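You operate a simulated robot arm through the tools that you are given. There is no shell and no other tool.

Carry out the task below with a simulated robot arm. There is one attempt and no reset: what you move stays moved.

TASK
Power off machine one, lift its film and sponge the black pad dry.
Fine: power off before the white film is touched; lay it on the bench; put the orange sponge back.

Only the result counts: the job must be done as asked and must still hold three seconds after the hand-in. Knocking over, shifting, dropping, spilling or breaking anything else fails it.

THE ROBOT
A 6-joint arm with a two-finger parallel gripper, fixed in place. Base frame: the origin is at the foot of the arm, x ahead of it, y to its left, z up; the work surface is at about z = 0.76. Lengths are in m, angles in rad, forces in N, time in s.
With the tool pointing down near the work surface it reaches from about 0.3 to 0.74 m from the base axis. Its first joint turns from -1.152 to 1.152 rad. Payload 2.45 kg.
Tool frame: the origin (TCP) lies between the finger pads and is the grasp point; the fingertips stand 0.024 m ahead of it; z points along the fingers, y is the line along which they close. Largest opening 0.068 m; finger width 0.017, thickness 0.01; the body of the gripper, 0.04 by 0.07 m, starts 0.041 m behind the TCP.
Orientation is that of the tool frame in the base frame, as a unit quaternion [w, x, y, z]. With the fingers straight down and closing along the base's y, the tool's x points along the base's -x, its y along +y and its z along -z.

THE INTERFACE
- The arm moves only by the tool arm_command. Its argument "commands" is one flat list of numbers, 7 for each row, row after row: the shift along the base's x, y, z in units of 25 mm (1.0 is 25 mm), then the turn, a rotation vector about the base's x, y, z in units of 6 degrees (1.0 is 6 degrees), then the gripper command, from -1 (fully open) to 1 (shut), values between in proportion. In form: [x, y, z, ax, ay, az, hand, x, y, z, ax, ay, az, hand, ...]. A call has 1 to 20 rows; each row shifts and turns the commanded pose from where the row before left it. A call with a number of a shift or a turn outside -1 to 1 is refused whole. A row lasts 0.2 s, in which the tool goes at most 0.05 m and 0.15 rad; a call with a longer step from one row to the next is refused whole, and so is a gripper value outside its range. Where a pose cannot be reached the arm comes as near as it can. A force on the tool above 40 N (or 10 N above the force at the start of the call, whichever is more), or a blocked arm, ends the call early, and 0.2 s more pass. Each finger travels about 0.108 m/s and halts on what it meets, pressing with about 41 N; the grip force reading is that of the motor and also rises with nothing between the fingers. The clock runs only during rows and for 0.2 s after the last one: add rows that do not move to give the fingers time. It gives the time, the measured TCP pose, the force on the tool (base axes), the opening and the grip force at its end, in the units of the frame above (readings bear some noise), with the torque about the TCP (base axes, N m) and any sound that the robot's microphone picked up.
- Cameras (640 x 400 px; columns grow to the right, rows downward): "scene" is fixed at [0.1253, 0.4067, 1.4411]; the picture's right is [-0.98, -0.21, 0.00], its down [-0.16, 0.77, -0.62] and it looks along [0.13, -0.60, -0.79] (base axes); focal length 214 px, centre (320, 200). "wrist" rides on the gripper at [0.084, 0.011, -0.075] in the tool frame; the picture's right is [-0.13, 0.99, 0.00], its down [-0.60, -0.08, -0.79] and it looks along [-0.79, -0.10, 0.61] (tool axes); focal length 251 px, centre (320, 200). There is no depth. A picture from a camera that has moved, and an enlarged one, comes with that camera's place and axes in the base frame and with its lens.
- grab_frame(camera): a new picture of that camera. The clock stands still meanwhile.
- zoom(camera, box): a new picture of the part [left, top, right, bottom] of that camera's present view, enlarged. The clock stands still meanwhile.
- finish_job(): hands the job in; it is judged then, once.

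Places have to be worked out from the pictures, the camera data and where the tool is seen. Open the gripper and draw the arm clear of the work before you hand the job in, unless the task says otherwise.

The tools are called after "Call:" by a JSON object that holds its "method" and its "body". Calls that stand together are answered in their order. arm_command: Moves the arm, as the interface text tells. Its arguments: {"type":"object","properties":{"commands":{"type":"array"}},"required":["commands"]} The other tools are called the same way: grab_frame (camera) takes a picture; zoom (camera, box) takes an enlarged picture of a part of a camera's view; finish_job () hands the job in.

At the start:

```text
t: 0.0
tool_pos: [0.4452, -0.0933, 1.4125]
tcp_rot: [0.0, 0.0, 1.0, -0.001]
ft_force: [-0.6, 0.5, 0.1]
wrist_torque: [0.01, 0.0, -0.01]
grip_width: 0.0679
gripper_force: 0.1
```

scene: 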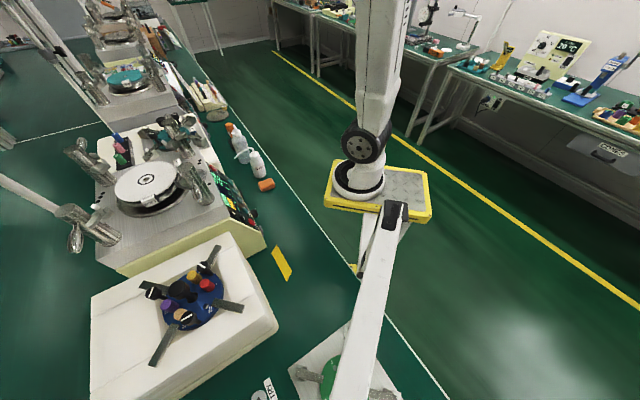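
wrist: 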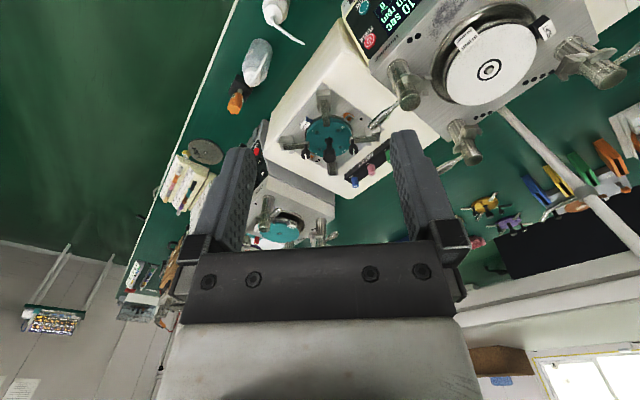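

I start by looking closer at the bench: the scene view shows a machine with a white disc, an orange sponge near the bottles, and others. I zoom to identify machine one, its power switch, the film and the sponge.

Call:
{"method": "zoom", "body": {"camera": "scene", "box": [80, 100, 300, 280]}}

Call:
{"method": "zoom", "body": {"camera": "scene", "box": [60, 0, 260, 130]}}

Call:
{"method": "zoom", "body": {"camera": "scene", "box": [80, 240, 420, 400]}}

Call:
{"method": "zoom", "body": {"camera": "wrist", "box": [320, 0, 640, 200]}}

Call:
{"method": "zoom", "body": {"camera": "wrist", "box": [120, 0, 440, 200]}}

```text
2.22 times, centred on (190, 190) of scene
camera zoom: at [0.1253, 0.4067, 1.4411], right [-0.98, -0.21, 0.0], down [-0.16, 0.77, -0.62], along [0.13, -0.6, -0.79], focal length 477 px, centre (609, 222)
```

zoom: 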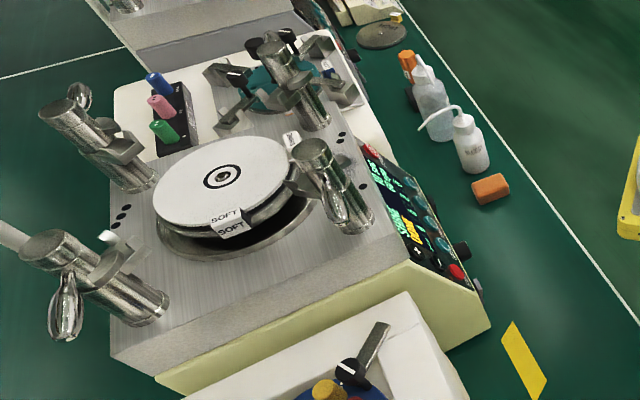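

```text
3.08 times, centred on (160, 65) of scene
camera zoom: at [0.1253, 0.4067, 1.4411], right [-0.98, -0.21, 0.0], down [-0.16, 0.77, -0.62], along [0.13, -0.6, -0.79], focal length 660 px, centre (812, 615)
```

zoom: 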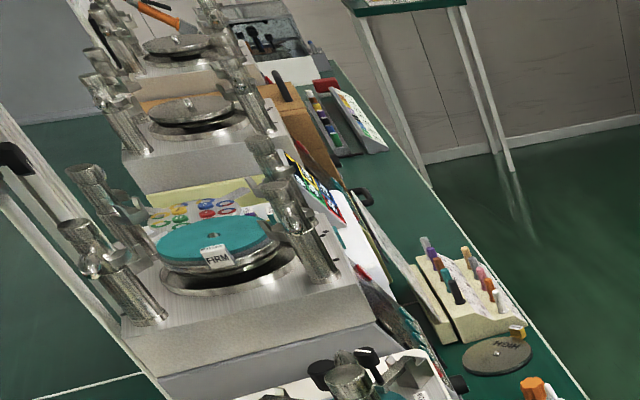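

```text
1.88 times, centred on (250, 320) of scene
camera zoom: at [0.1253, 0.4067, 1.4411], right [-0.98, -0.21, 0.0], down [-0.16, 0.77, -0.62], along [0.13, -0.6, -0.79], focal length 404 px, centre (452, -26)
```

zoom: 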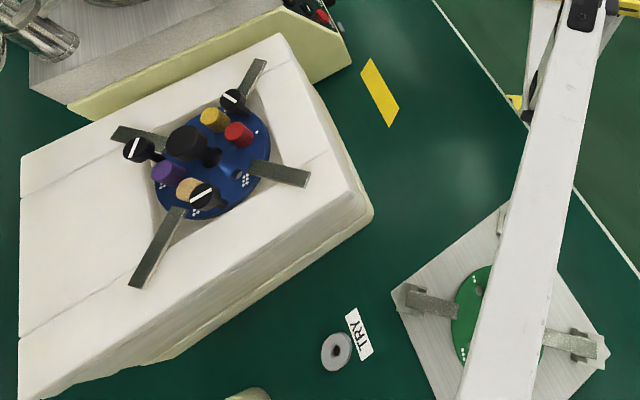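

```text
2.00 times, centred on (480, 100) of wrist
camera zoom: at [0.3604, -0.0822, 1.4895], right [0.13, 0.99, 0.0], down [0.6, -0.08, 0.79], along [0.79, -0.1, -0.61], focal length 503 px, centre (0, 400)
```

zoom: 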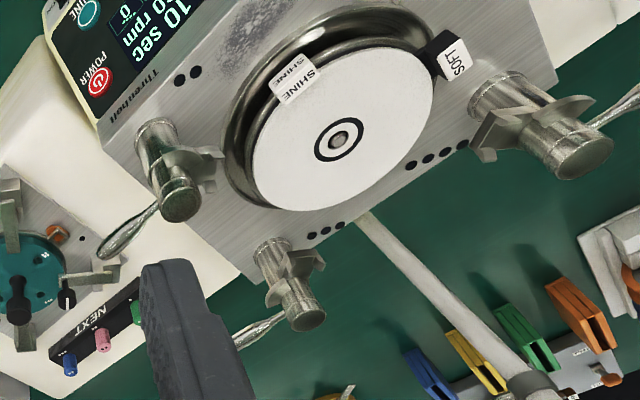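

```text
2.00 times, centred on (280, 100) of wrist
camera zoom: at [0.3604, -0.0822, 1.4895], right [0.13, 0.99, 0.0], down [0.6, -0.08, 0.79], along [0.79, -0.1, -0.61], focal length 503 px, centre (400, 400)
```

zoom: 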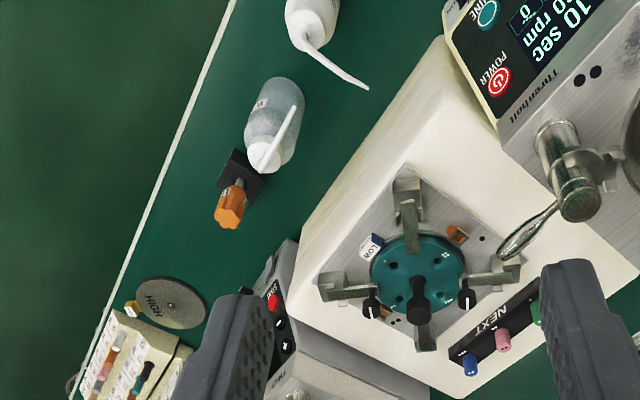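

The white-disc machine appears to be around [0.59, 0.16, 1.08] by triangulation, and the sponge about [0.47, -0.13, 0.77]. I zoom further to read labels and the panel.

Call:
{"method": "zoom", "body": {"camera": "scene", "box": [110, 150, 210, 220]}}

Call:
{"method": "zoom", "body": {"camera": "scene", "box": [190, 140, 290, 250]}}

Call:
{"method": "zoom", "body": {"camera": "wrist", "box": [340, 0, 440, 65]}}

Call:
{"method": "zoom", "body": {"camera": "wrist", "box": [420, 0, 580, 110]}}

Call:
{"method": "zoom", "body": {"camera": "wrist", "box": [440, 80, 640, 280]}}

```text
5.71 times, centred on (160, 185) of scene
camera zoom: at [0.1253, 0.4067, 1.4411], right [-0.98, -0.21, 0.0], down [-0.16, 0.77, -0.62], along [0.13, -0.6, -0.79], focal length 1226 px, centre (1234, 286)
```

zoom: 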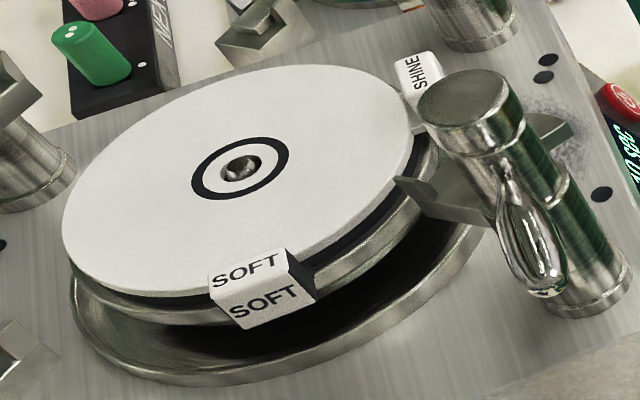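

```text
3.64 times, centred on (240, 195) of scene
camera zoom: at [0.1253, 0.4067, 1.4411], right [-0.98, -0.21, 0.0], down [-0.16, 0.77, -0.62], along [0.13, -0.6, -0.79], focal length 780 px, centre (611, 218)
```

zoom: 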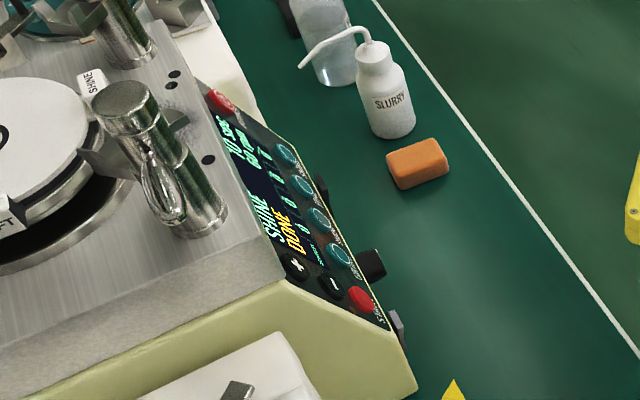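

```text
6.15 times, centred on (390, 32) of wrist
camera zoom: at [0.3604, -0.0822, 1.4895], right [0.13, 0.99, 0.0], down [0.6, -0.08, 0.79], along [0.79, -0.1, -0.61], focal length 1547 px, centre (-111, 1231)
```

zoom: 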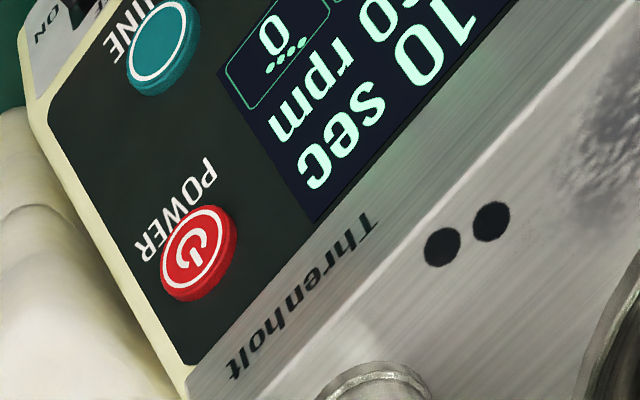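

```text
3.64 times, centred on (500, 55) of wrist
camera zoom: at [0.3604, -0.0822, 1.4895], right [0.13, 0.99, 0.0], down [0.6, -0.08, 0.79], along [0.79, -0.1, -0.61], focal length 914 px, centre (-334, 727)
```

zoom: 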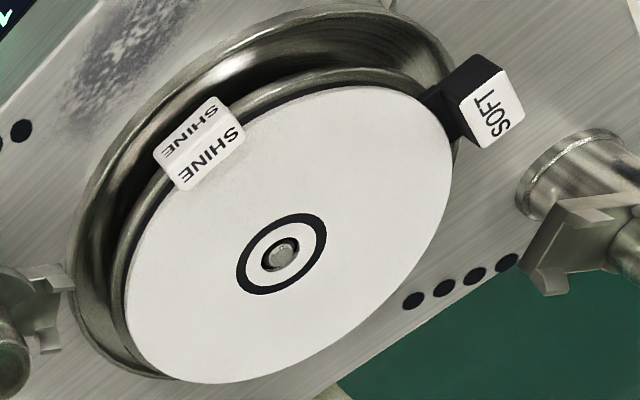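

```text
2.00 times, centred on (540, 180) of wrist
camera zoom: at [0.3604, -0.0822, 1.4895], right [0.13, 0.99, 0.0], down [0.6, -0.08, 0.79], along [0.79, -0.1, -0.61], focal length 503 px, centre (-120, 240)
```

zoom: 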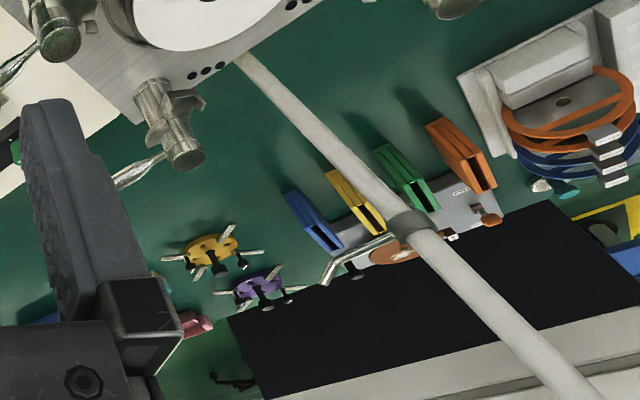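

The film carries a white "SHINE" tab, the pad under it a "SOFT" tab, and the panel has a red POWER button near [0.567, -0.012, 0.964]. I rotate the wrist about 48° to look at this machine's panel and check for a machine number.

Call:
{"method": "arm_command", "body": {"commands": [-0.25, -0.25, 0, 0, 0, 1, -1, -0.25, -0.25, 0, 0, 0, 1, -1, -0.25, -0.25, 0, 0, 0, 1, -1, -0.25, -0.25, 0, 0, 0, 1, -1, -0.25, -0.25, 0, 0, 0, 1, -1, -0.25, -0.25, 0, 0, 0, 1, -1, -0.25, -0.25, 0, 0, 0, 1, -1, -0.25, -0.25, 0, 0, 0, 1, -1, 0, 0, 0, 0, 0, 0, -1]}}

```text
t: 2.0
tool_pos: [0.3958, -0.1439, 1.4133]
tcp_rot: [0.001, -0.407, 0.913, -0.001]
ft_force: [0.0, 0.6, 0.0]
wrist_torque: [0.02, 0.0, 0.0]
grip_width: 0.0681
gripper_force: 0.1
```

The arm followed as commanded. Now I take pictures from the new view.

Call:
{"method": "grab_frame", "body": {"camera": "wrist"}}

Call:
{"method": "grab_frame", "body": {"camera": "scene"}}

```text
taken
camera wrist: at [0.3302, -0.1987, 1.4889], right [-0.65, 0.76, 0.0], down [0.46, 0.4, 0.79], along [0.6, 0.52, -0.61], focal length 251 px, centre (320, 200)
```

wrist: 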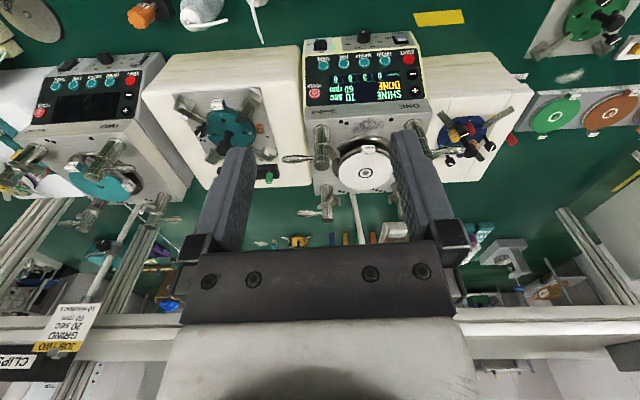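

```text
taken
```

scene: 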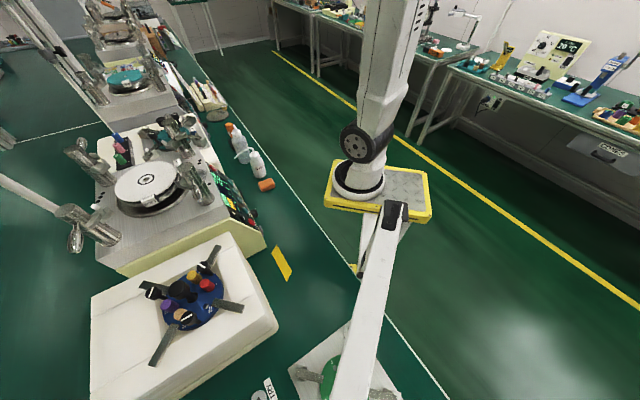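

The view shows the whole machine with its panel; a word is printed near the display. I zoom to read it.

Call:
{"method": "zoom", "body": {"camera": "wrist", "box": [290, 20, 440, 120]}}

Call:
{"method": "zoom", "body": {"camera": "wrist", "box": [20, 40, 170, 140]}}

Call:
{"method": "zoom", "body": {"camera": "wrist", "box": [280, 100, 440, 220]}}

Call:
{"method": "zoom", "body": {"camera": "wrist", "box": [0, 260, 160, 400]}}

Call:
{"method": "zoom", "body": {"camera": "wrist", "box": [340, 0, 640, 160]}}

```text
4.00 times, centred on (365, 70) of wrist
camera zoom: at [0.3302, -0.1987, 1.4889], right [-0.65, 0.76, 0.0], down [0.46, 0.4, 0.79], along [0.6, 0.52, -0.61], focal length 1006 px, centre (140, 720)
```

zoom: 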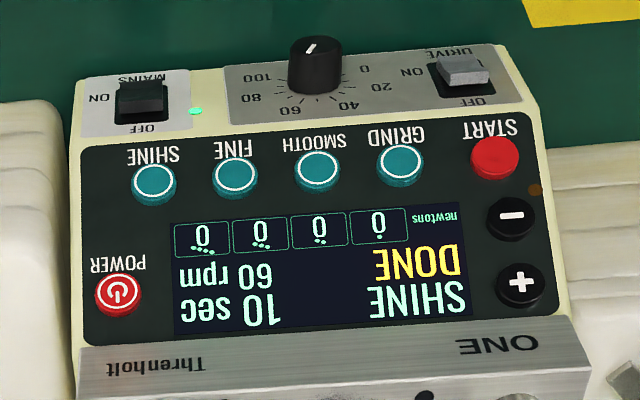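

```text
4.00 times, centred on (95, 90) of wrist
camera zoom: at [0.3302, -0.1987, 1.4889], right [-0.65, 0.76, 0.0], down [0.46, 0.4, 0.79], along [0.6, 0.52, -0.61], focal length 1006 px, centre (1220, 640)
```

zoom: 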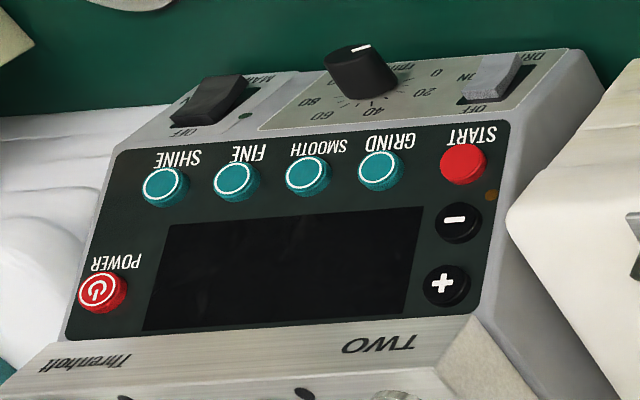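

```text
3.33 times, centred on (360, 160) of wrist
camera zoom: at [0.3302, -0.1987, 1.4889], right [-0.65, 0.76, 0.0], down [0.46, 0.4, 0.79], along [0.6, 0.52, -0.61], focal length 838 px, centre (187, 333)
```

zoom: 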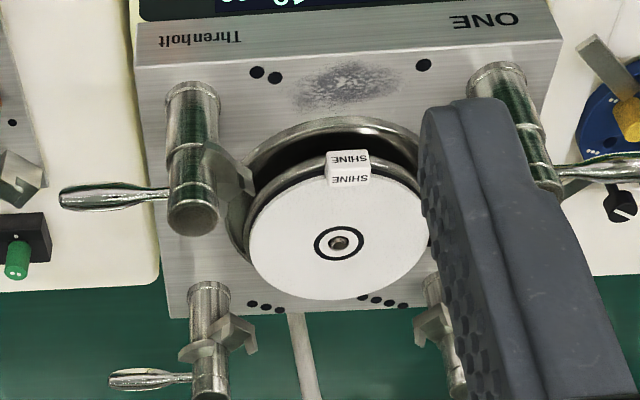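

```text
2.86 times, centred on (80, 330) of wrist
camera zoom: at [0.3302, -0.1987, 1.4889], right [-0.65, 0.76, 0.0], down [0.46, 0.4, 0.79], along [0.6, 0.52, -0.61], focal length 718 px, centre (1006, -171)
```

zoom: 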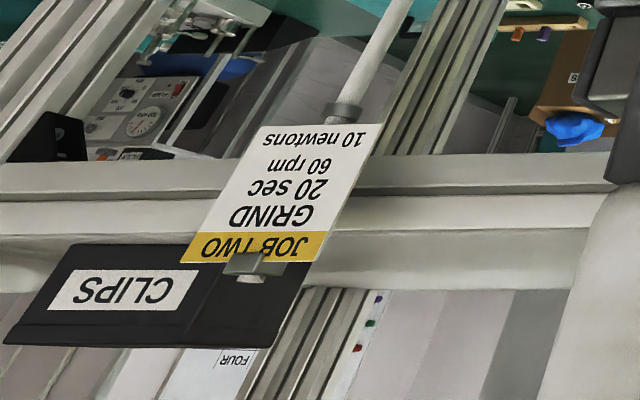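

```text
2.13 times, centred on (490, 80) of wrist
camera zoom: at [0.3302, -0.1987, 1.4889], right [-0.65, 0.76, 0.0], down [0.46, 0.4, 0.79], along [0.6, 0.52, -0.61], focal length 536 px, centre (-43, 456)
```

zoom: 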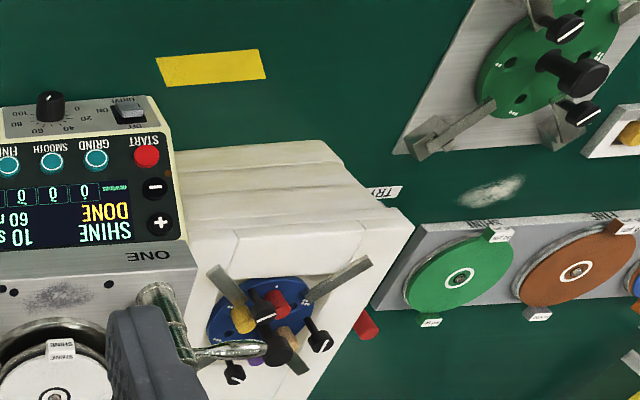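

Machine ONE is confirmed by its plate, with a POWER button on the steep panel (about [0.566, -0.012, 0.957]) and its film's SHINE tab facing the operator side. I move the wrist camera closer for precise geometry of panel, film and tabs.

Call:
{"method": "arm_command", "body": {"commands": [0.0, 0.75, -0.6, 0, 0, -0.2, -1, 0.0, 0.75, -0.6, 0, 0, -0.2, -1, 0.0, 0.75, -0.6, 0, 0, -0.2, -1, 0.0, 0.75, -0.6, 0, 0, -0.2, -1, 0.0, 0.75, -0.6, 0, 0, -0.2, -1, 0.0, 0.75, -0.6, 0, 0, -0.2, -1, 0.0, 0.75, -0.6, 0, 0, -0.2, -1, 0, 0, 0, 0, 0, 0, -1]}}

Call:
{"method": "grab_frame", "body": {"camera": "wrist"}}

Call:
{"method": "grab_frame", "body": {"camera": "scene"}}

```text
t: 3.8
tool_pos: [0.3974, -0.0109, 1.3097]
tcp_rot: [0.001, -0.338, 0.941, 0.0]
ft_force: [-1.0, -0.2, 0.4]
wrist_torque: [-0.02, -0.03, -0.01]
grip_width: 0.068
gripper_force: 0.0
```

```text
taken
camera wrist: at [0.3239, -0.0559, 1.3843], right [-0.53, 0.85, 0.0], down [0.51, 0.32, 0.79], along [0.67, 0.42, -0.61], focal length 251 px, centre (320, 200)
```

wrist: 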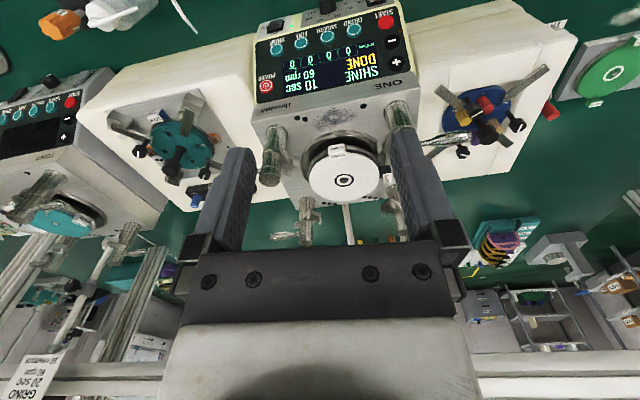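

```text
taken
```

scene: 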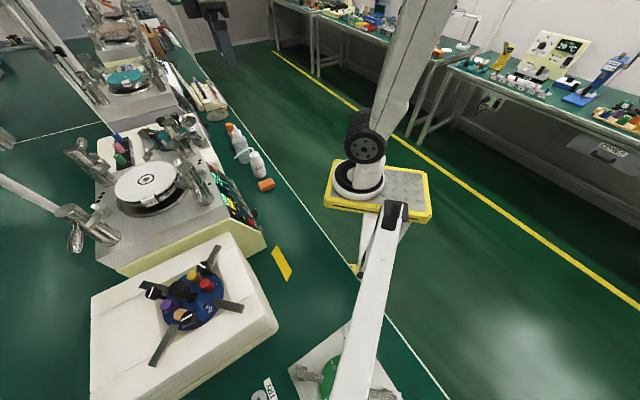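

The gripper is now closer, above the front of machine one. I zoom on the film/tab area and the panel for detailed geometry.

Call:
{"method": "zoom", "body": {"camera": "wrist", "box": [290, 120, 400, 210]}}

Call:
{"method": "zoom", "body": {"camera": "wrist", "box": [240, 0, 420, 120]}}

Call:
{"method": "zoom", "body": {"camera": "wrist", "box": [240, 100, 460, 250]}}

```text
4.44 times, centred on (345, 165) of wrist
camera zoom: at [0.3239, -0.0559, 1.3843], right [-0.53, 0.85, 0.0], down [0.51, 0.32, 0.79], along [0.67, 0.42, -0.61], focal length 1118 px, centre (209, 356)
```

zoom: 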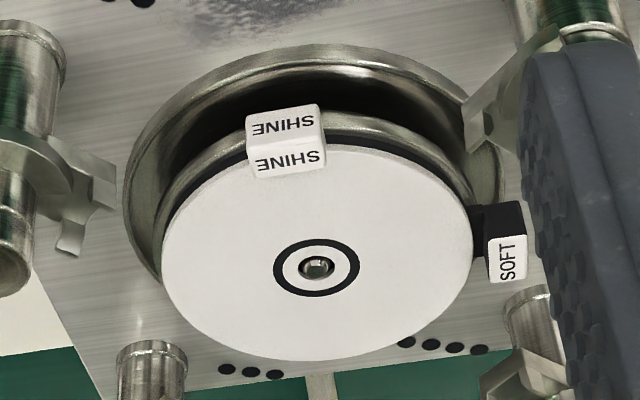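

```text
3.33 times, centred on (330, 60) of wrist
camera zoom: at [0.3239, -0.0559, 1.3843], right [-0.53, 0.85, 0.0], down [0.51, 0.32, 0.79], along [0.67, 0.42, -0.61], focal length 838 px, centre (287, 667)
```

zoom: 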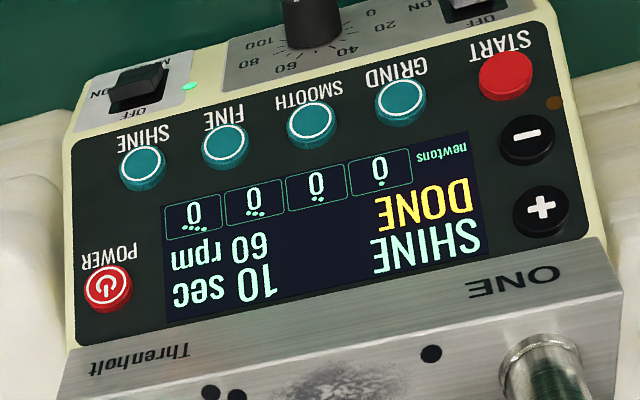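

```text
2.67 times, centred on (350, 175) of wrist
camera zoom: at [0.3239, -0.0559, 1.3843], right [-0.53, 0.85, 0.0], down [0.51, 0.32, 0.79], along [0.67, 0.42, -0.61], focal length 670 px, centre (240, 267)
```

zoom: 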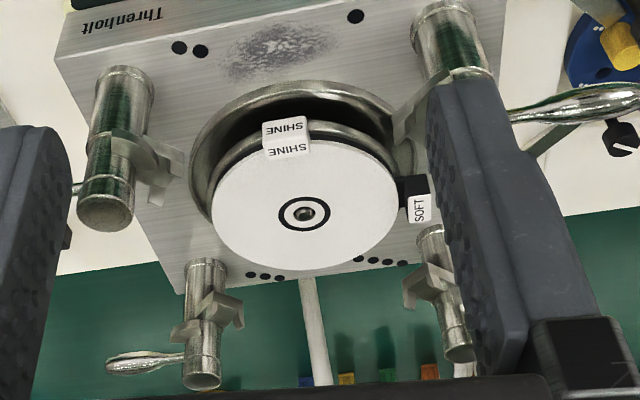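

From several rays I place the POWER button near [0.565, -0.014, 0.961] (±5 mm) on a panel about 25° from vertical, facing (-0.74, -0.67). I close the gripper, tilt the tool 60° toward the panel and come to a stand-off in front of it for a close look.

Call:
{"method": "arm_command", "body": {"commands": [0.4, -0.26, -0.7, 0.673, -0.74, 0.047, 1, 0.4, -0.26, -0.7, 0.673, -0.74, 0.047, 1, 0.4, -0.26, -0.7, 0.673, -0.74, 0.047, 1, 0.4, -0.26, -0.7, 0.673, -0.74, 0.047, 1, 0.4, -0.26, -0.7, 0.673, -0.74, 0.047, 1, 0.4, -0.26, -0.7, 0.673, -0.74, 0.047, 1, 0.4, -0.26, -0.7, 0.673, -0.74, 0.047, 1, 0.4, -0.26, -0.7, 0.673, -0.74, 0.047, 1, 0.4, -0.26, -0.7, 0.673, -0.74, 0.047, 1, 0.4, -0.26, -0.7, 0.673, -0.74, 0.047, 1, 0, 0, 0, 0, 0, 0, 1]}}

Call:
{"method": "grab_frame", "body": {"camera": "wrist"}}

Call:
{"method": "grab_frame", "body": {"camera": "scene"}}

```text
t: 6.2
tool_pos: [0.4963, -0.0786, 1.1331]
tcp_rot: [0.463, -0.315, 0.806, 0.191]
ft_force: [0.3, -0.6, 0.3]
wrist_torque: [0.02, 0.0, 0.01]
grip_width: 0.0003
gripper_force: 24.3
```

```text
taken
camera wrist: at [0.4092, -0.1422, 1.0988], right [-0.63, 0.77, 0.13], down [-0.22, -0.33, 0.92], along [0.75, 0.55, 0.38], focal length 251 px, centre (320, 200)
```

wrist: 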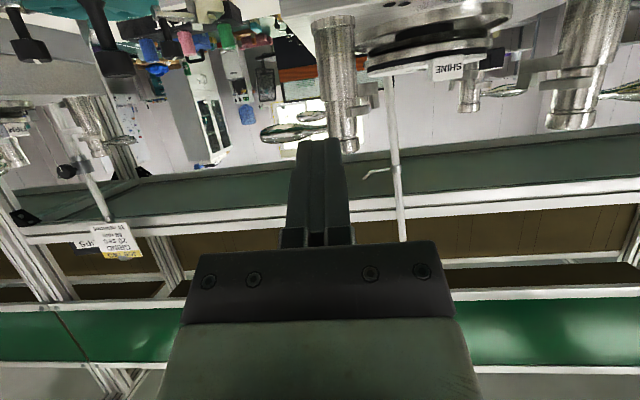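

```text
taken
```

scene: 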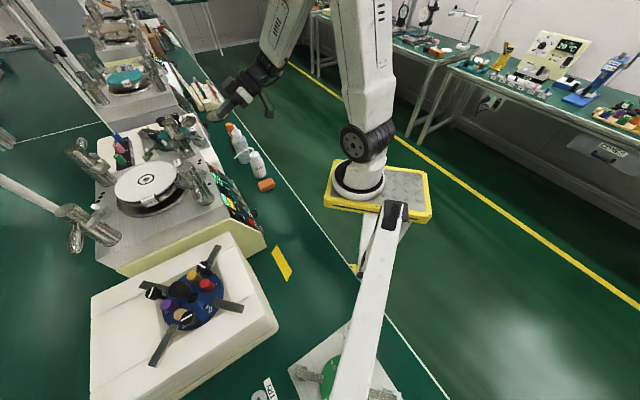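

The tilt works, and this nearly level view shows the film, its SHINE tab and the clamps from the side. I zoom there to learn the tab's shape before going down to the panel.

Call:
{"method": "zoom", "body": {"camera": "wrist", "box": [340, 0, 560, 130]}}

Call:
{"method": "zoom", "body": {"camera": "wrist", "box": [400, 30, 520, 105]}}

```text
2.91 times, centred on (450, 65) of wrist
camera zoom: at [0.4092, -0.1422, 1.0988], right [-0.63, 0.77, 0.13], down [-0.22, -0.33, 0.92], along [0.75, 0.55, 0.38], focal length 731 px, centre (-58, 593)
```

zoom: 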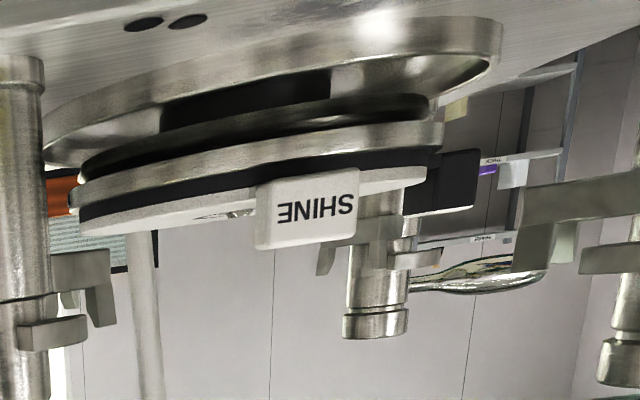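

```text
5.33 times, centred on (460, 68) of wrist
camera zoom: at [0.4092, -0.1422, 1.0988], right [-0.63, 0.77, 0.13], down [-0.22, -0.33, 0.92], along [0.75, 0.55, 0.38], focal length 1341 px, centre (-427, 907)
```

zoom: 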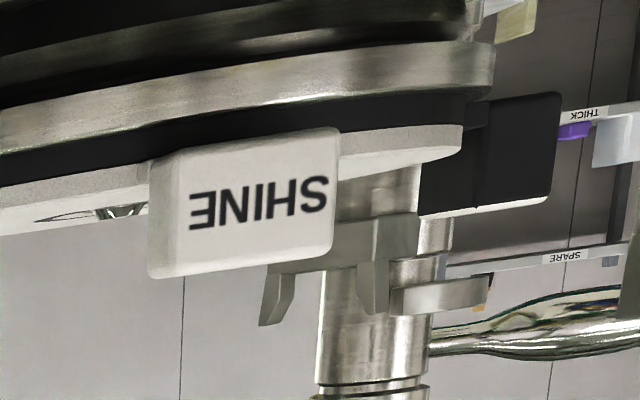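

The tab turns out to be a block standing above the film outside its edge (z ≈ 1.081–1.10), easy to grip from above. Now I descend to a stand-off about 7 cm in front of the POWER button.

Call:
{"method": "arm_command", "body": {"commands": [0.067, 0.057, -0.833, 0, 0, 0, 1, 0.067, 0.057, -0.833, 0, 0, 0, 1, 0.067, 0.057, -0.833, 0, 0, 0, 1, 0.067, 0.057, -0.833, 0, 0, 0, 1, 0.067, 0.057, -0.833, 0, 0, 0, 1, 0.067, 0.057, -0.833, 0, 0, 0, 1, 0, 0, 0, 0, 0, 0, 1]}}

Call:
{"method": "grab_frame", "body": {"camera": "wrist"}}

Call:
{"method": "zoom", "body": {"camera": "scene", "box": [150, 100, 310, 220]}}

```text
t: 7.8
tool_pos: [0.5077, -0.0675, 1.0074]
tcp_rot: [0.462, -0.315, 0.807, 0.191]
ft_force: [0.1, -0.6, -0.4]
wrist_torque: [0.0, 0.0, 0.01]
grip_width: 0.0
gripper_force: 23.7
```

```text
taken
camera wrist: at [0.4199, -0.1318, 0.9736], right [-0.63, 0.77, 0.13], down [-0.22, -0.33, 0.92], along [0.74, 0.55, 0.38], focal length 251 px, centre (320, 200)
```

wrist: 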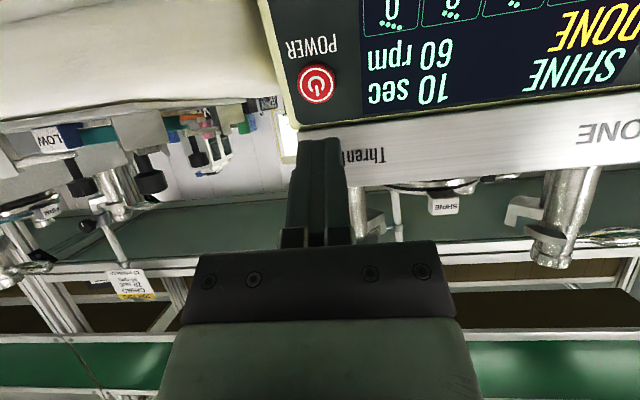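

```text
3.33 times, centred on (230, 160) of scene
camera zoom: at [0.1253, 0.4067, 1.4411], right [-0.98, -0.21, 0.0], down [-0.16, 0.77, -0.62], along [0.13, -0.6, -0.79], focal length 715 px, centre (620, 333)
```

zoom: 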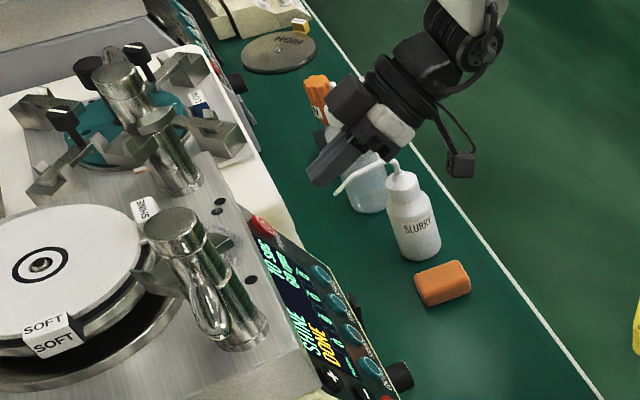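

The POWER button sits at pixel (317, 83), where the tool axis should meet the panel about 63 mm ahead of the fingertips. I advance 45 mm along the tool axis and check again.

Call:
{"method": "arm_command", "body": {"commands": [0.376, 0.36, -0.299, 0, 0, 0, 1, 0.376, 0.36, -0.299, 0, 0, 0, 1, 0.376, 0.36, -0.299, 0, 0, 0, 1, 0, 0, 0, 0, 0, 0, 1]}}

Call:
{"method": "grab_frame", "body": {"camera": "wrist"}}

Call:
{"method": "zoom", "body": {"camera": "scene", "box": [170, 120, 270, 220]}}

```text
t: 8.8
tool_pos: [0.5338, -0.0405, 0.985]
tcp_rot: [0.462, -0.316, 0.806, 0.191]
ft_force: [0.2, 0.2, 1.1]
wrist_torque: [0.02, -0.02, 0.0]
grip_width: 0.0
gripper_force: 23.9
```

```text
taken
camera wrist: at [0.448, -0.1053, 0.9513], right [-0.63, 0.77, 0.13], down [-0.22, -0.33, 0.92], along [0.75, 0.55, 0.38], focal length 251 px, centre (320, 200)
```

wrist: 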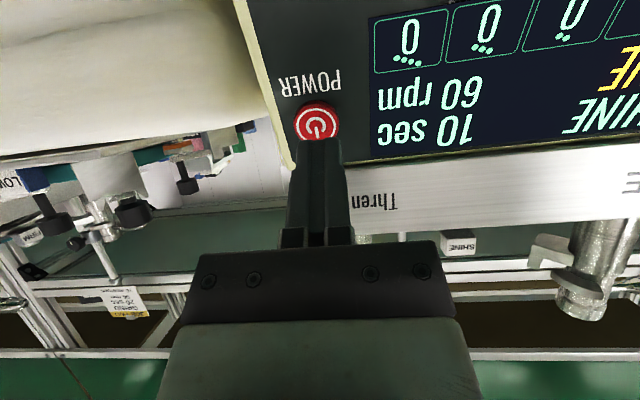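

```text
4.00 times, centred on (220, 170) of scene
camera zoom: at [0.1253, 0.4067, 1.4411], right [-0.98, -0.21, 0.0], down [-0.16, 0.77, -0.62], along [0.13, -0.6, -0.79], focal length 858 px, centre (720, 320)
```

zoom: 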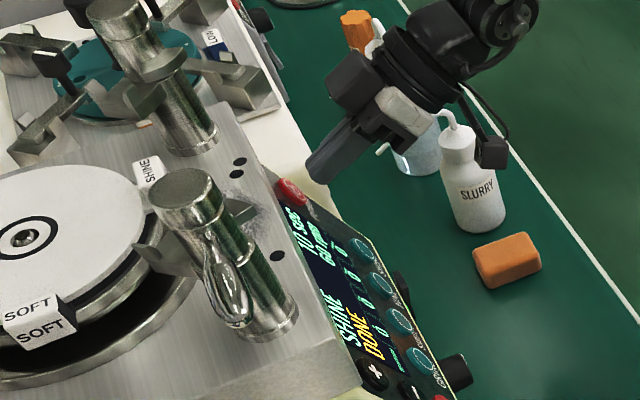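

The button is centred ahead of the fingertips, about 19 mm away. I advance in 5 mm steps toward contact.

Call:
{"method": "arm_command", "body": {"commands": [0.125, 0.12, -0.0995, 0, 0, 0, 1, 0.125, 0.12, -0.0995, 0, 0, 0, 1, 0.125, 0.12, -0.0995, 0, 0, 0, 1, 0, 0, 0, 0, 0, 0, 1]}}

Call:
{"method": "grab_frame", "body": {"camera": "wrist"}}

```text
t: 9.8
tool_pos: [0.5442, -0.0315, 0.9787]
tcp_rot: [0.463, -0.315, 0.806, 0.191]
ft_force: [0.5, -0.8, -0.7]
wrist_torque: [0.0, 0.0, 0.0]
grip_width: 0.0
gripper_force: 23.9
```

```text
taken
camera wrist: at [0.4575, -0.0967, 0.9434], right [-0.63, 0.77, 0.13], down [-0.22, -0.33, 0.92], along [0.75, 0.55, 0.38], focal length 251 px, centre (320, 200)
```

wrist: 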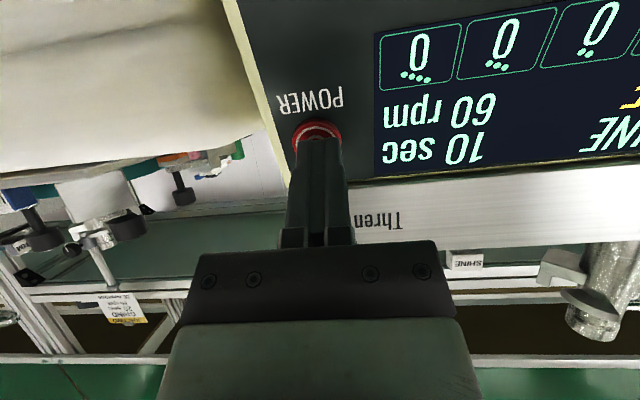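

Fingertips are just in front of the red button, no contact force yet. I continue with 2.5 mm steps until it presses.

Call:
{"method": "arm_command", "body": {"commands": [0.0625, 0.06, -0.0498, 0, 0, 0, 1, 0.0625, 0.06, -0.0498, 0, 0, 0, 1, 0.0625, 0.06, -0.0498, 0, 0, 0, 1]}}

Call:
{"method": "grab_frame", "body": {"camera": "wrist"}}

```text
t: 10.6
tool_pos: [0.5495, -0.0277, 0.9752]
tcp_rot: [0.463, -0.314, 0.807, 0.19]
ft_force: [-7.1, -2.9, 4.8]
wrist_torque: [0.06, -0.03, 0.08]
grip_width: 0.0
gripper_force: 23.6
heard: click
```

```text
taken
camera wrist: at [0.4621, -0.0929, 0.9406], right [-0.63, 0.77, 0.13], down [-0.22, -0.33, 0.92], along [0.75, 0.55, 0.38], focal length 251 px, centre (320, 200)
```

wrist: 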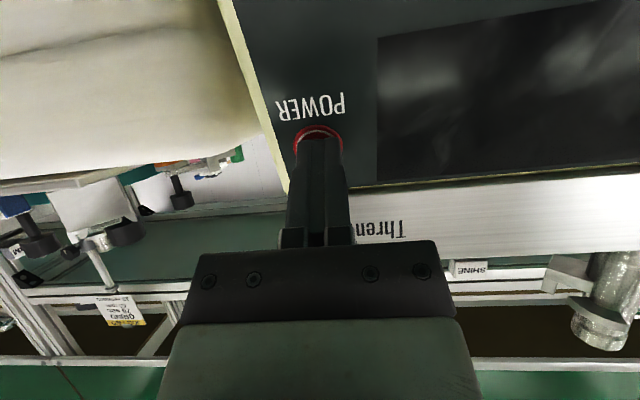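

The click was heard and the display went dark, so machine one is powered off. I retract straight back from the panel and then rise.

Call:
{"method": "arm_command", "body": {"commands": [-0.3, -0.29, 0.24, 0, 0, 0, 1, -0.5634, -0.5396, 0.4478, 0, 0, 0, 1, -0.5634, -0.5396, 0.4478, 0, 0, 0, 1, -0.5634, -0.5396, 0.4478, 0, 0, 0, 1, -0.3, -0.3, 0.8, 0, 0, 0, 1, 0, 0, 1, 0, 0, 0, 1, 0, 0, 1, 0, 0, 0, 1, 0, 0, 1, 0, 0, 0, 1, 0, 0, 1, 0, 0, 0, 1, 0, 0, 1, 0, 0, 0, 1, 0, 0, 0, 0, 0, 0, 1]}}

Call:
{"method": "zoom", "body": {"camera": "scene", "box": [150, 120, 310, 240]}}

```text
t: 13.0
tool_pos: [0.4925, -0.0811, 1.1611]
tcp_rot: [0.463, -0.314, 0.807, 0.191]
ft_force: [-0.3, -0.1, 0.8]
wrist_torque: [-0.01, 0.01, 0.02]
grip_width: 0.0
gripper_force: 23.6
```

```text
3.33 times, centred on (230, 180) of scene
camera zoom: at [0.1253, 0.4067, 1.4411], right [-0.98, -0.21, 0.0], down [-0.16, 0.77, -0.62], along [0.13, -0.6, -0.79], focal length 715 px, centre (620, 267)
```

zoom: 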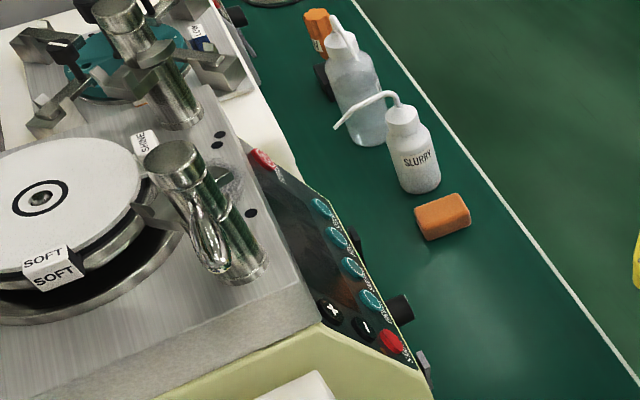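

The panel is dark and everything else unchanged. Now I swing the tool back to vertical, rise, and move over the front of the film to view the tab closely, opening the fingers to about 50 mm.

Call:
{"method": "arm_command", "body": {"commands": [0.03, 0.3, 0.6, -0.673, 0.74, 0, 1, 0.03, 0.5, 0.6, -0.673, 0.74, 0, 1, 0.03, 0.6, 0.5, -0.673, 0.74, 0, 1, 0.03, 0.644, 0.4, -0.673, 0.74, 0, 0.5, 0.03, 0.7, 0.356, -0.673, 0.74, 0, 0, 0.03, 0.7, 0.3, -0.673, 0.74, 0, -0.47, 0.03, 0.7, 0.3, -0.673, 0.74, 0, -0.47, 0.03, 0.7, 0.2, -0.673, 0.74, 0, -0.47, 0.03, 0.7, 0.15, -0.673, 0.74, 0, -0.47, 0.03, 0.7, 0.1, -0.673, 0.74, 0, -0.47, 0, 0, 0, 0, 0, 0, -0.47]}}

Call:
{"method": "grab_frame", "body": {"camera": "wrist"}}

```text
t: 15.4
tool_pos: [0.5006, 0.0739, 1.2485]
tcp_rot: [-0.005, -0.357, 0.934, 0.01]
ft_force: [0.5, 0.1, 0.0]
wrist_torque: [-0.01, -0.02, 0.0]
grip_width: 0.05
gripper_force: 0.0
```

```text
taken
camera wrist: at [0.4307, 0.0251, 1.3246], right [-0.57, 0.82, 0.02], down [0.51, 0.33, 0.79], along [0.64, 0.46, -0.61], focal length 251 px, centre (320, 200)
```

wrist: 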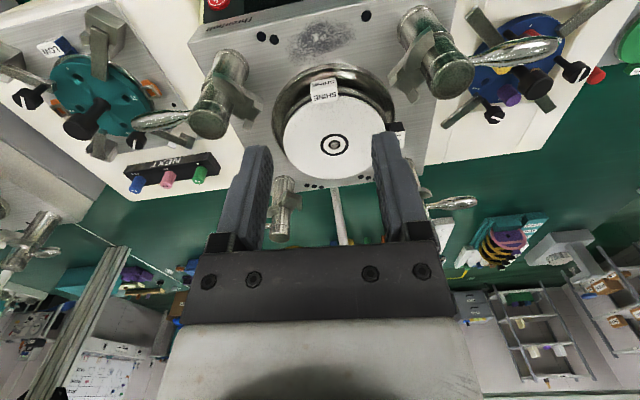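

The tool is near vertical (about 1.3° off, to be corrected). I zoom on the tab to fix its centre and orientation.

Call:
{"method": "zoom", "body": {"camera": "wrist", "box": [260, 50, 420, 190]}}

Call:
{"method": "zoom", "body": {"camera": "scene", "box": [120, 130, 220, 200]}}

```text
2.86 times, centred on (340, 120) of wrist
camera zoom: at [0.4307, 0.0251, 1.3246], right [-0.57, 0.82, 0.02], down [0.51, 0.33, 0.79], along [0.64, 0.46, -0.61], focal length 718 px, centre (263, 429)
```

zoom: 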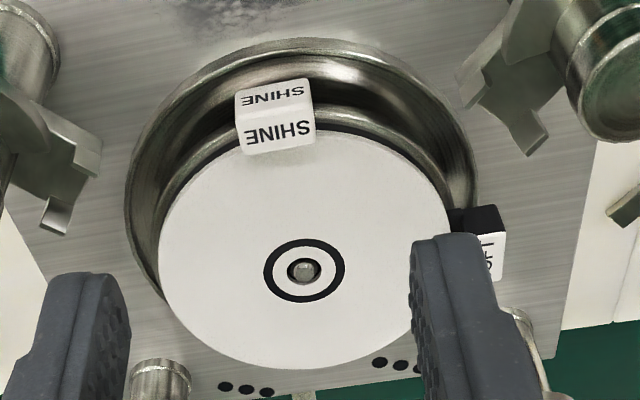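

```text
5.71 times, centred on (170, 165) of scene
camera zoom: at [0.1253, 0.4067, 1.4411], right [-0.98, -0.21, 0.0], down [-0.16, 0.77, -0.62], along [0.13, -0.6, -0.79], focal length 1226 px, centre (1177, 400)
```

zoom: 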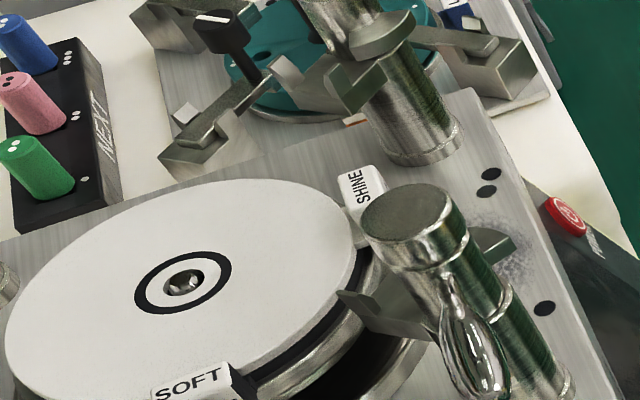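

Tab centre computed at about [0.530, 0.105], z 1.081–1.10, oriented about 45°. I align the tool (vertical, yaw 45°) and descend to z = 1.15 above the tab, then check.

Call:
{"method": "arm_command", "body": {"commands": [0.235, 0.249, -0.788, -0.029, -0.032, 0.106, -0.47, 0.235, 0.249, -0.788, -0.029, -0.032, 0.106, -0.47, 0.235, 0.249, -0.788, -0.029, -0.032, 0.106, -0.47, 0.235, 0.249, -0.788, -0.029, -0.032, 0.106, -0.47, 0.235, 0.249, -0.788, -0.029, -0.032, 0.106, -0.47, 0, 0, 0, 0, 0, 0, -0.47]}}

Call:
{"method": "grab_frame", "body": {"camera": "wrist"}}

Call:
{"method": "zoom", "body": {"camera": "scene", "box": [110, 110, 230, 210]}}

```text
t: 16.8
tool_pos: [0.5282, 0.105, 1.1476]
tcp_rot: [0.001, -0.383, 0.924, 0.0]
ft_force: [0.1, 0.0, 0.8]
wrist_torque: [0.0, 0.0, 0.01]
grip_width: 0.0499
gripper_force: 0.1
```

```text
taken
camera wrist: at [0.4608, 0.053, 1.2237], right [-0.61, 0.79, 0.0], down [0.48, 0.37, 0.79], along [0.63, 0.49, -0.61], focal length 251 px, centre (320, 200)
```

wrist: 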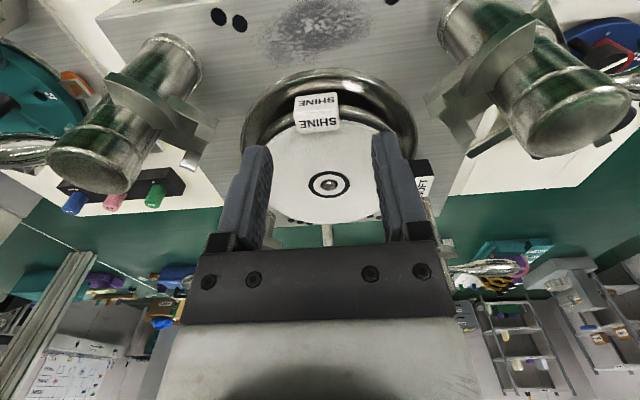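

```text
4.00 times, centred on (170, 160) of scene
camera zoom: at [0.1253, 0.4067, 1.4411], right [-0.98, -0.21, 0.0], down [-0.16, 0.77, -0.62], along [0.13, -0.6, -0.79], focal length 858 px, centre (920, 360)
```

zoom: 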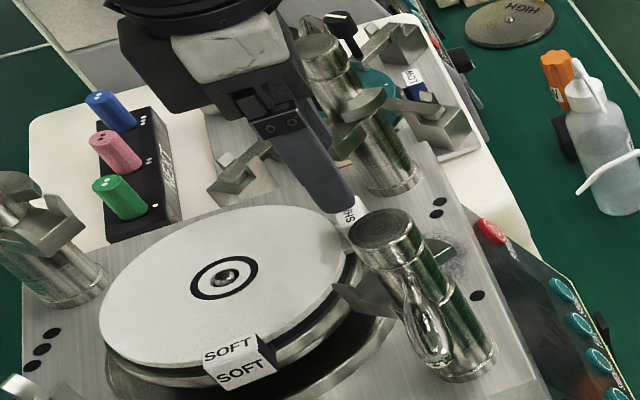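

The tab lies almost exactly under the tool axis. A zoom to verify lateral centring before lowering.

Call:
{"method": "zoom", "body": {"camera": "wrist", "box": [270, 70, 370, 160]}}

```text
4.44 times, centred on (320, 115) of wrist
camera zoom: at [0.4608, 0.053, 1.2237], right [-0.61, 0.79, 0.0], down [0.48, 0.37, 0.79], along [0.63, 0.49, -0.61], focal length 1118 px, centre (320, 578)
```

zoom: 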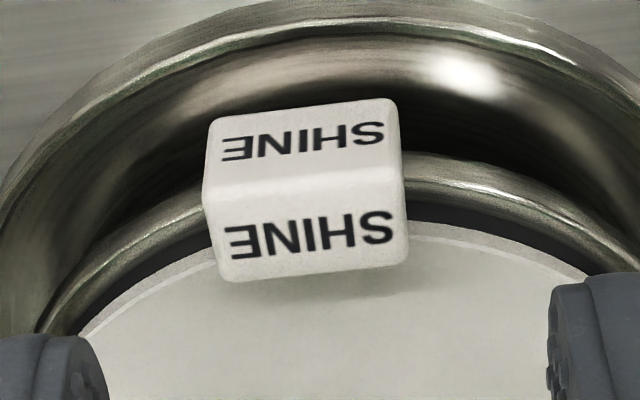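

Alignment is good (about 1 mm laterally off, corrected). I lower to TCP z ≈ 1.108 so the fingertips flank the tab, without closing yet.

Call:
{"method": "arm_command", "body": {"commands": [0.03, -0.04, -0.53, 0, 0, 0, -0.47, 0, 0, -0.53, 0, 0, 0, -0.47, 0, 0, -0.53, 0, 0, 0, -0.47, 0, 0, 0, 0, 0, 0, -0.47]}}

Call:
{"method": "grab_frame", "body": {"camera": "wrist"}}

Call:
{"method": "zoom", "body": {"camera": "scene", "box": [130, 120, 210, 190]}}

```text
t: 17.8
tool_pos: [0.5294, 0.1024, 1.11]
tcp_rot: [0.0, -0.383, 0.924, 0.0]
ft_force: [-0.2, -0.5, -0.7]
wrist_torque: [-0.01, 0.01, -0.01]
grip_width: 0.05
gripper_force: 0.1
```

```text
taken
camera wrist: at [0.4616, 0.0514, 1.1851], right [-0.61, 0.79, 0.0], down [0.48, 0.37, 0.79], along [0.63, 0.49, -0.61], focal length 251 px, centre (320, 200)
```

wrist: 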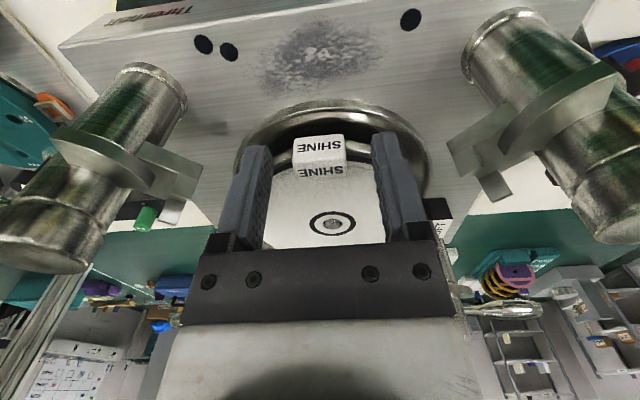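

```text
5.71 times, centred on (170, 155) of scene
camera zoom: at [0.1253, 0.4067, 1.4411], right [-0.98, -0.21, 0.0], down [-0.16, 0.77, -0.62], along [0.13, -0.6, -0.79], focal length 1226 px, centre (1177, 457)
```

zoom: 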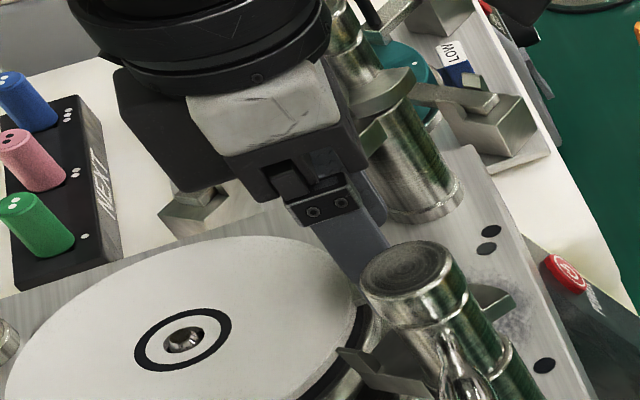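

Fingers flank the tab symmetrically, with no contact. I close the gripper on the tab.

Call:
{"method": "arm_command", "body": {"commands": [0, 0, 0, 0, 0, 0, 0.0, 0, 0, 0, 0, 0, 0, 0.3, 0, 0, 0, 0, 0, 0, 1, 0, 0, 0, 0, 0, 0, 1, 0, 0, 0, 0, 0, 0, 1]}}

Call:
{"method": "grab_frame", "body": {"camera": "wrist"}}

```text
t: 19.0
tool_pos: [0.5299, 0.1025, 1.1093]
tcp_rot: [0.001, -0.384, 0.923, 0.0]
ft_force: [0.6, 0.0, 0.5]
wrist_torque: [-0.04, 0.04, 0.0]
grip_width: 0.0246
gripper_force: 39.9
```

```text
taken
camera wrist: at [0.4616, 0.0514, 1.1852], right [-0.61, 0.79, 0.0], down [0.48, 0.37, 0.79], along [0.63, 0.49, -0.61], focal length 251 px, centre (320, 200)
```

wrist: 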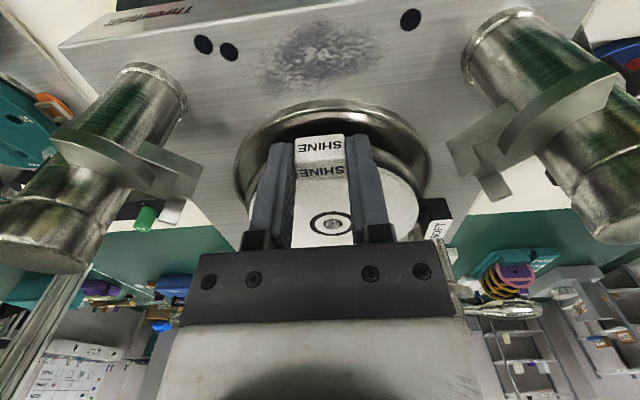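

The tab is held (width 24.6 mm). I lift slowly 20 mm straight up and check that only the film comes.

Call:
{"method": "arm_command", "body": {"commands": [0, 0, 0.15, 0, 0, 0, 1, 0, 0, 0.2, 0, 0, 0, 1, 0, 0, 0.2, 0, 0, 0, 1, 0, 0, 0.25, 0, 0, 0, 1, 0, 0, 0, 0, 0, 0, 1]}}

Call:
{"method": "grab_frame", "body": {"camera": "wrist"}}

Call:
{"method": "zoom", "body": {"camera": "scene", "box": [100, 120, 220, 220]}}

```text
t: 20.2
tool_pos: [0.5295, 0.1039, 1.1297]
tcp_rot: [0.001, -0.384, 0.924, 0.001]
ft_force: [-0.1, 0.3, -0.2]
wrist_torque: [-0.03, 0.03, 0.0]
grip_width: 0.0247
gripper_force: 40.5
```

```text
taken
camera wrist: at [0.4609, 0.0515, 1.2052], right [-0.61, 0.79, 0.0], down [0.48, 0.37, 0.79], along [0.63, 0.49, -0.61], focal length 251 px, centre (320, 200)
```

wrist: 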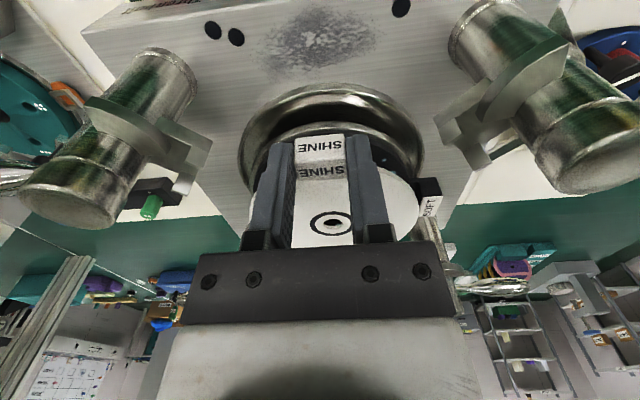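

```text
4.00 times, centred on (160, 170) of scene
camera zoom: at [0.1253, 0.4067, 1.4411], right [-0.98, -0.21, 0.0], down [-0.16, 0.77, -0.62], along [0.13, -0.6, -0.79], focal length 858 px, centre (960, 320)
```

zoom: 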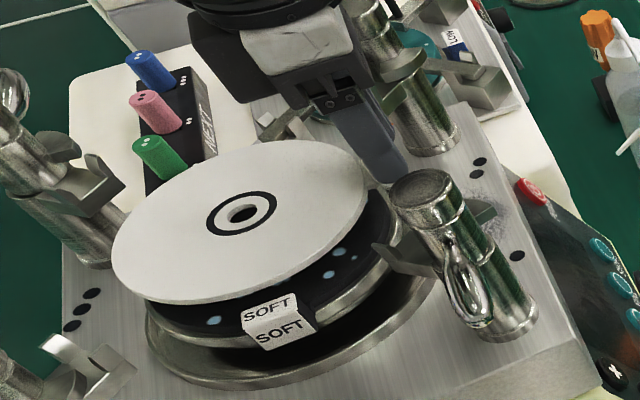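

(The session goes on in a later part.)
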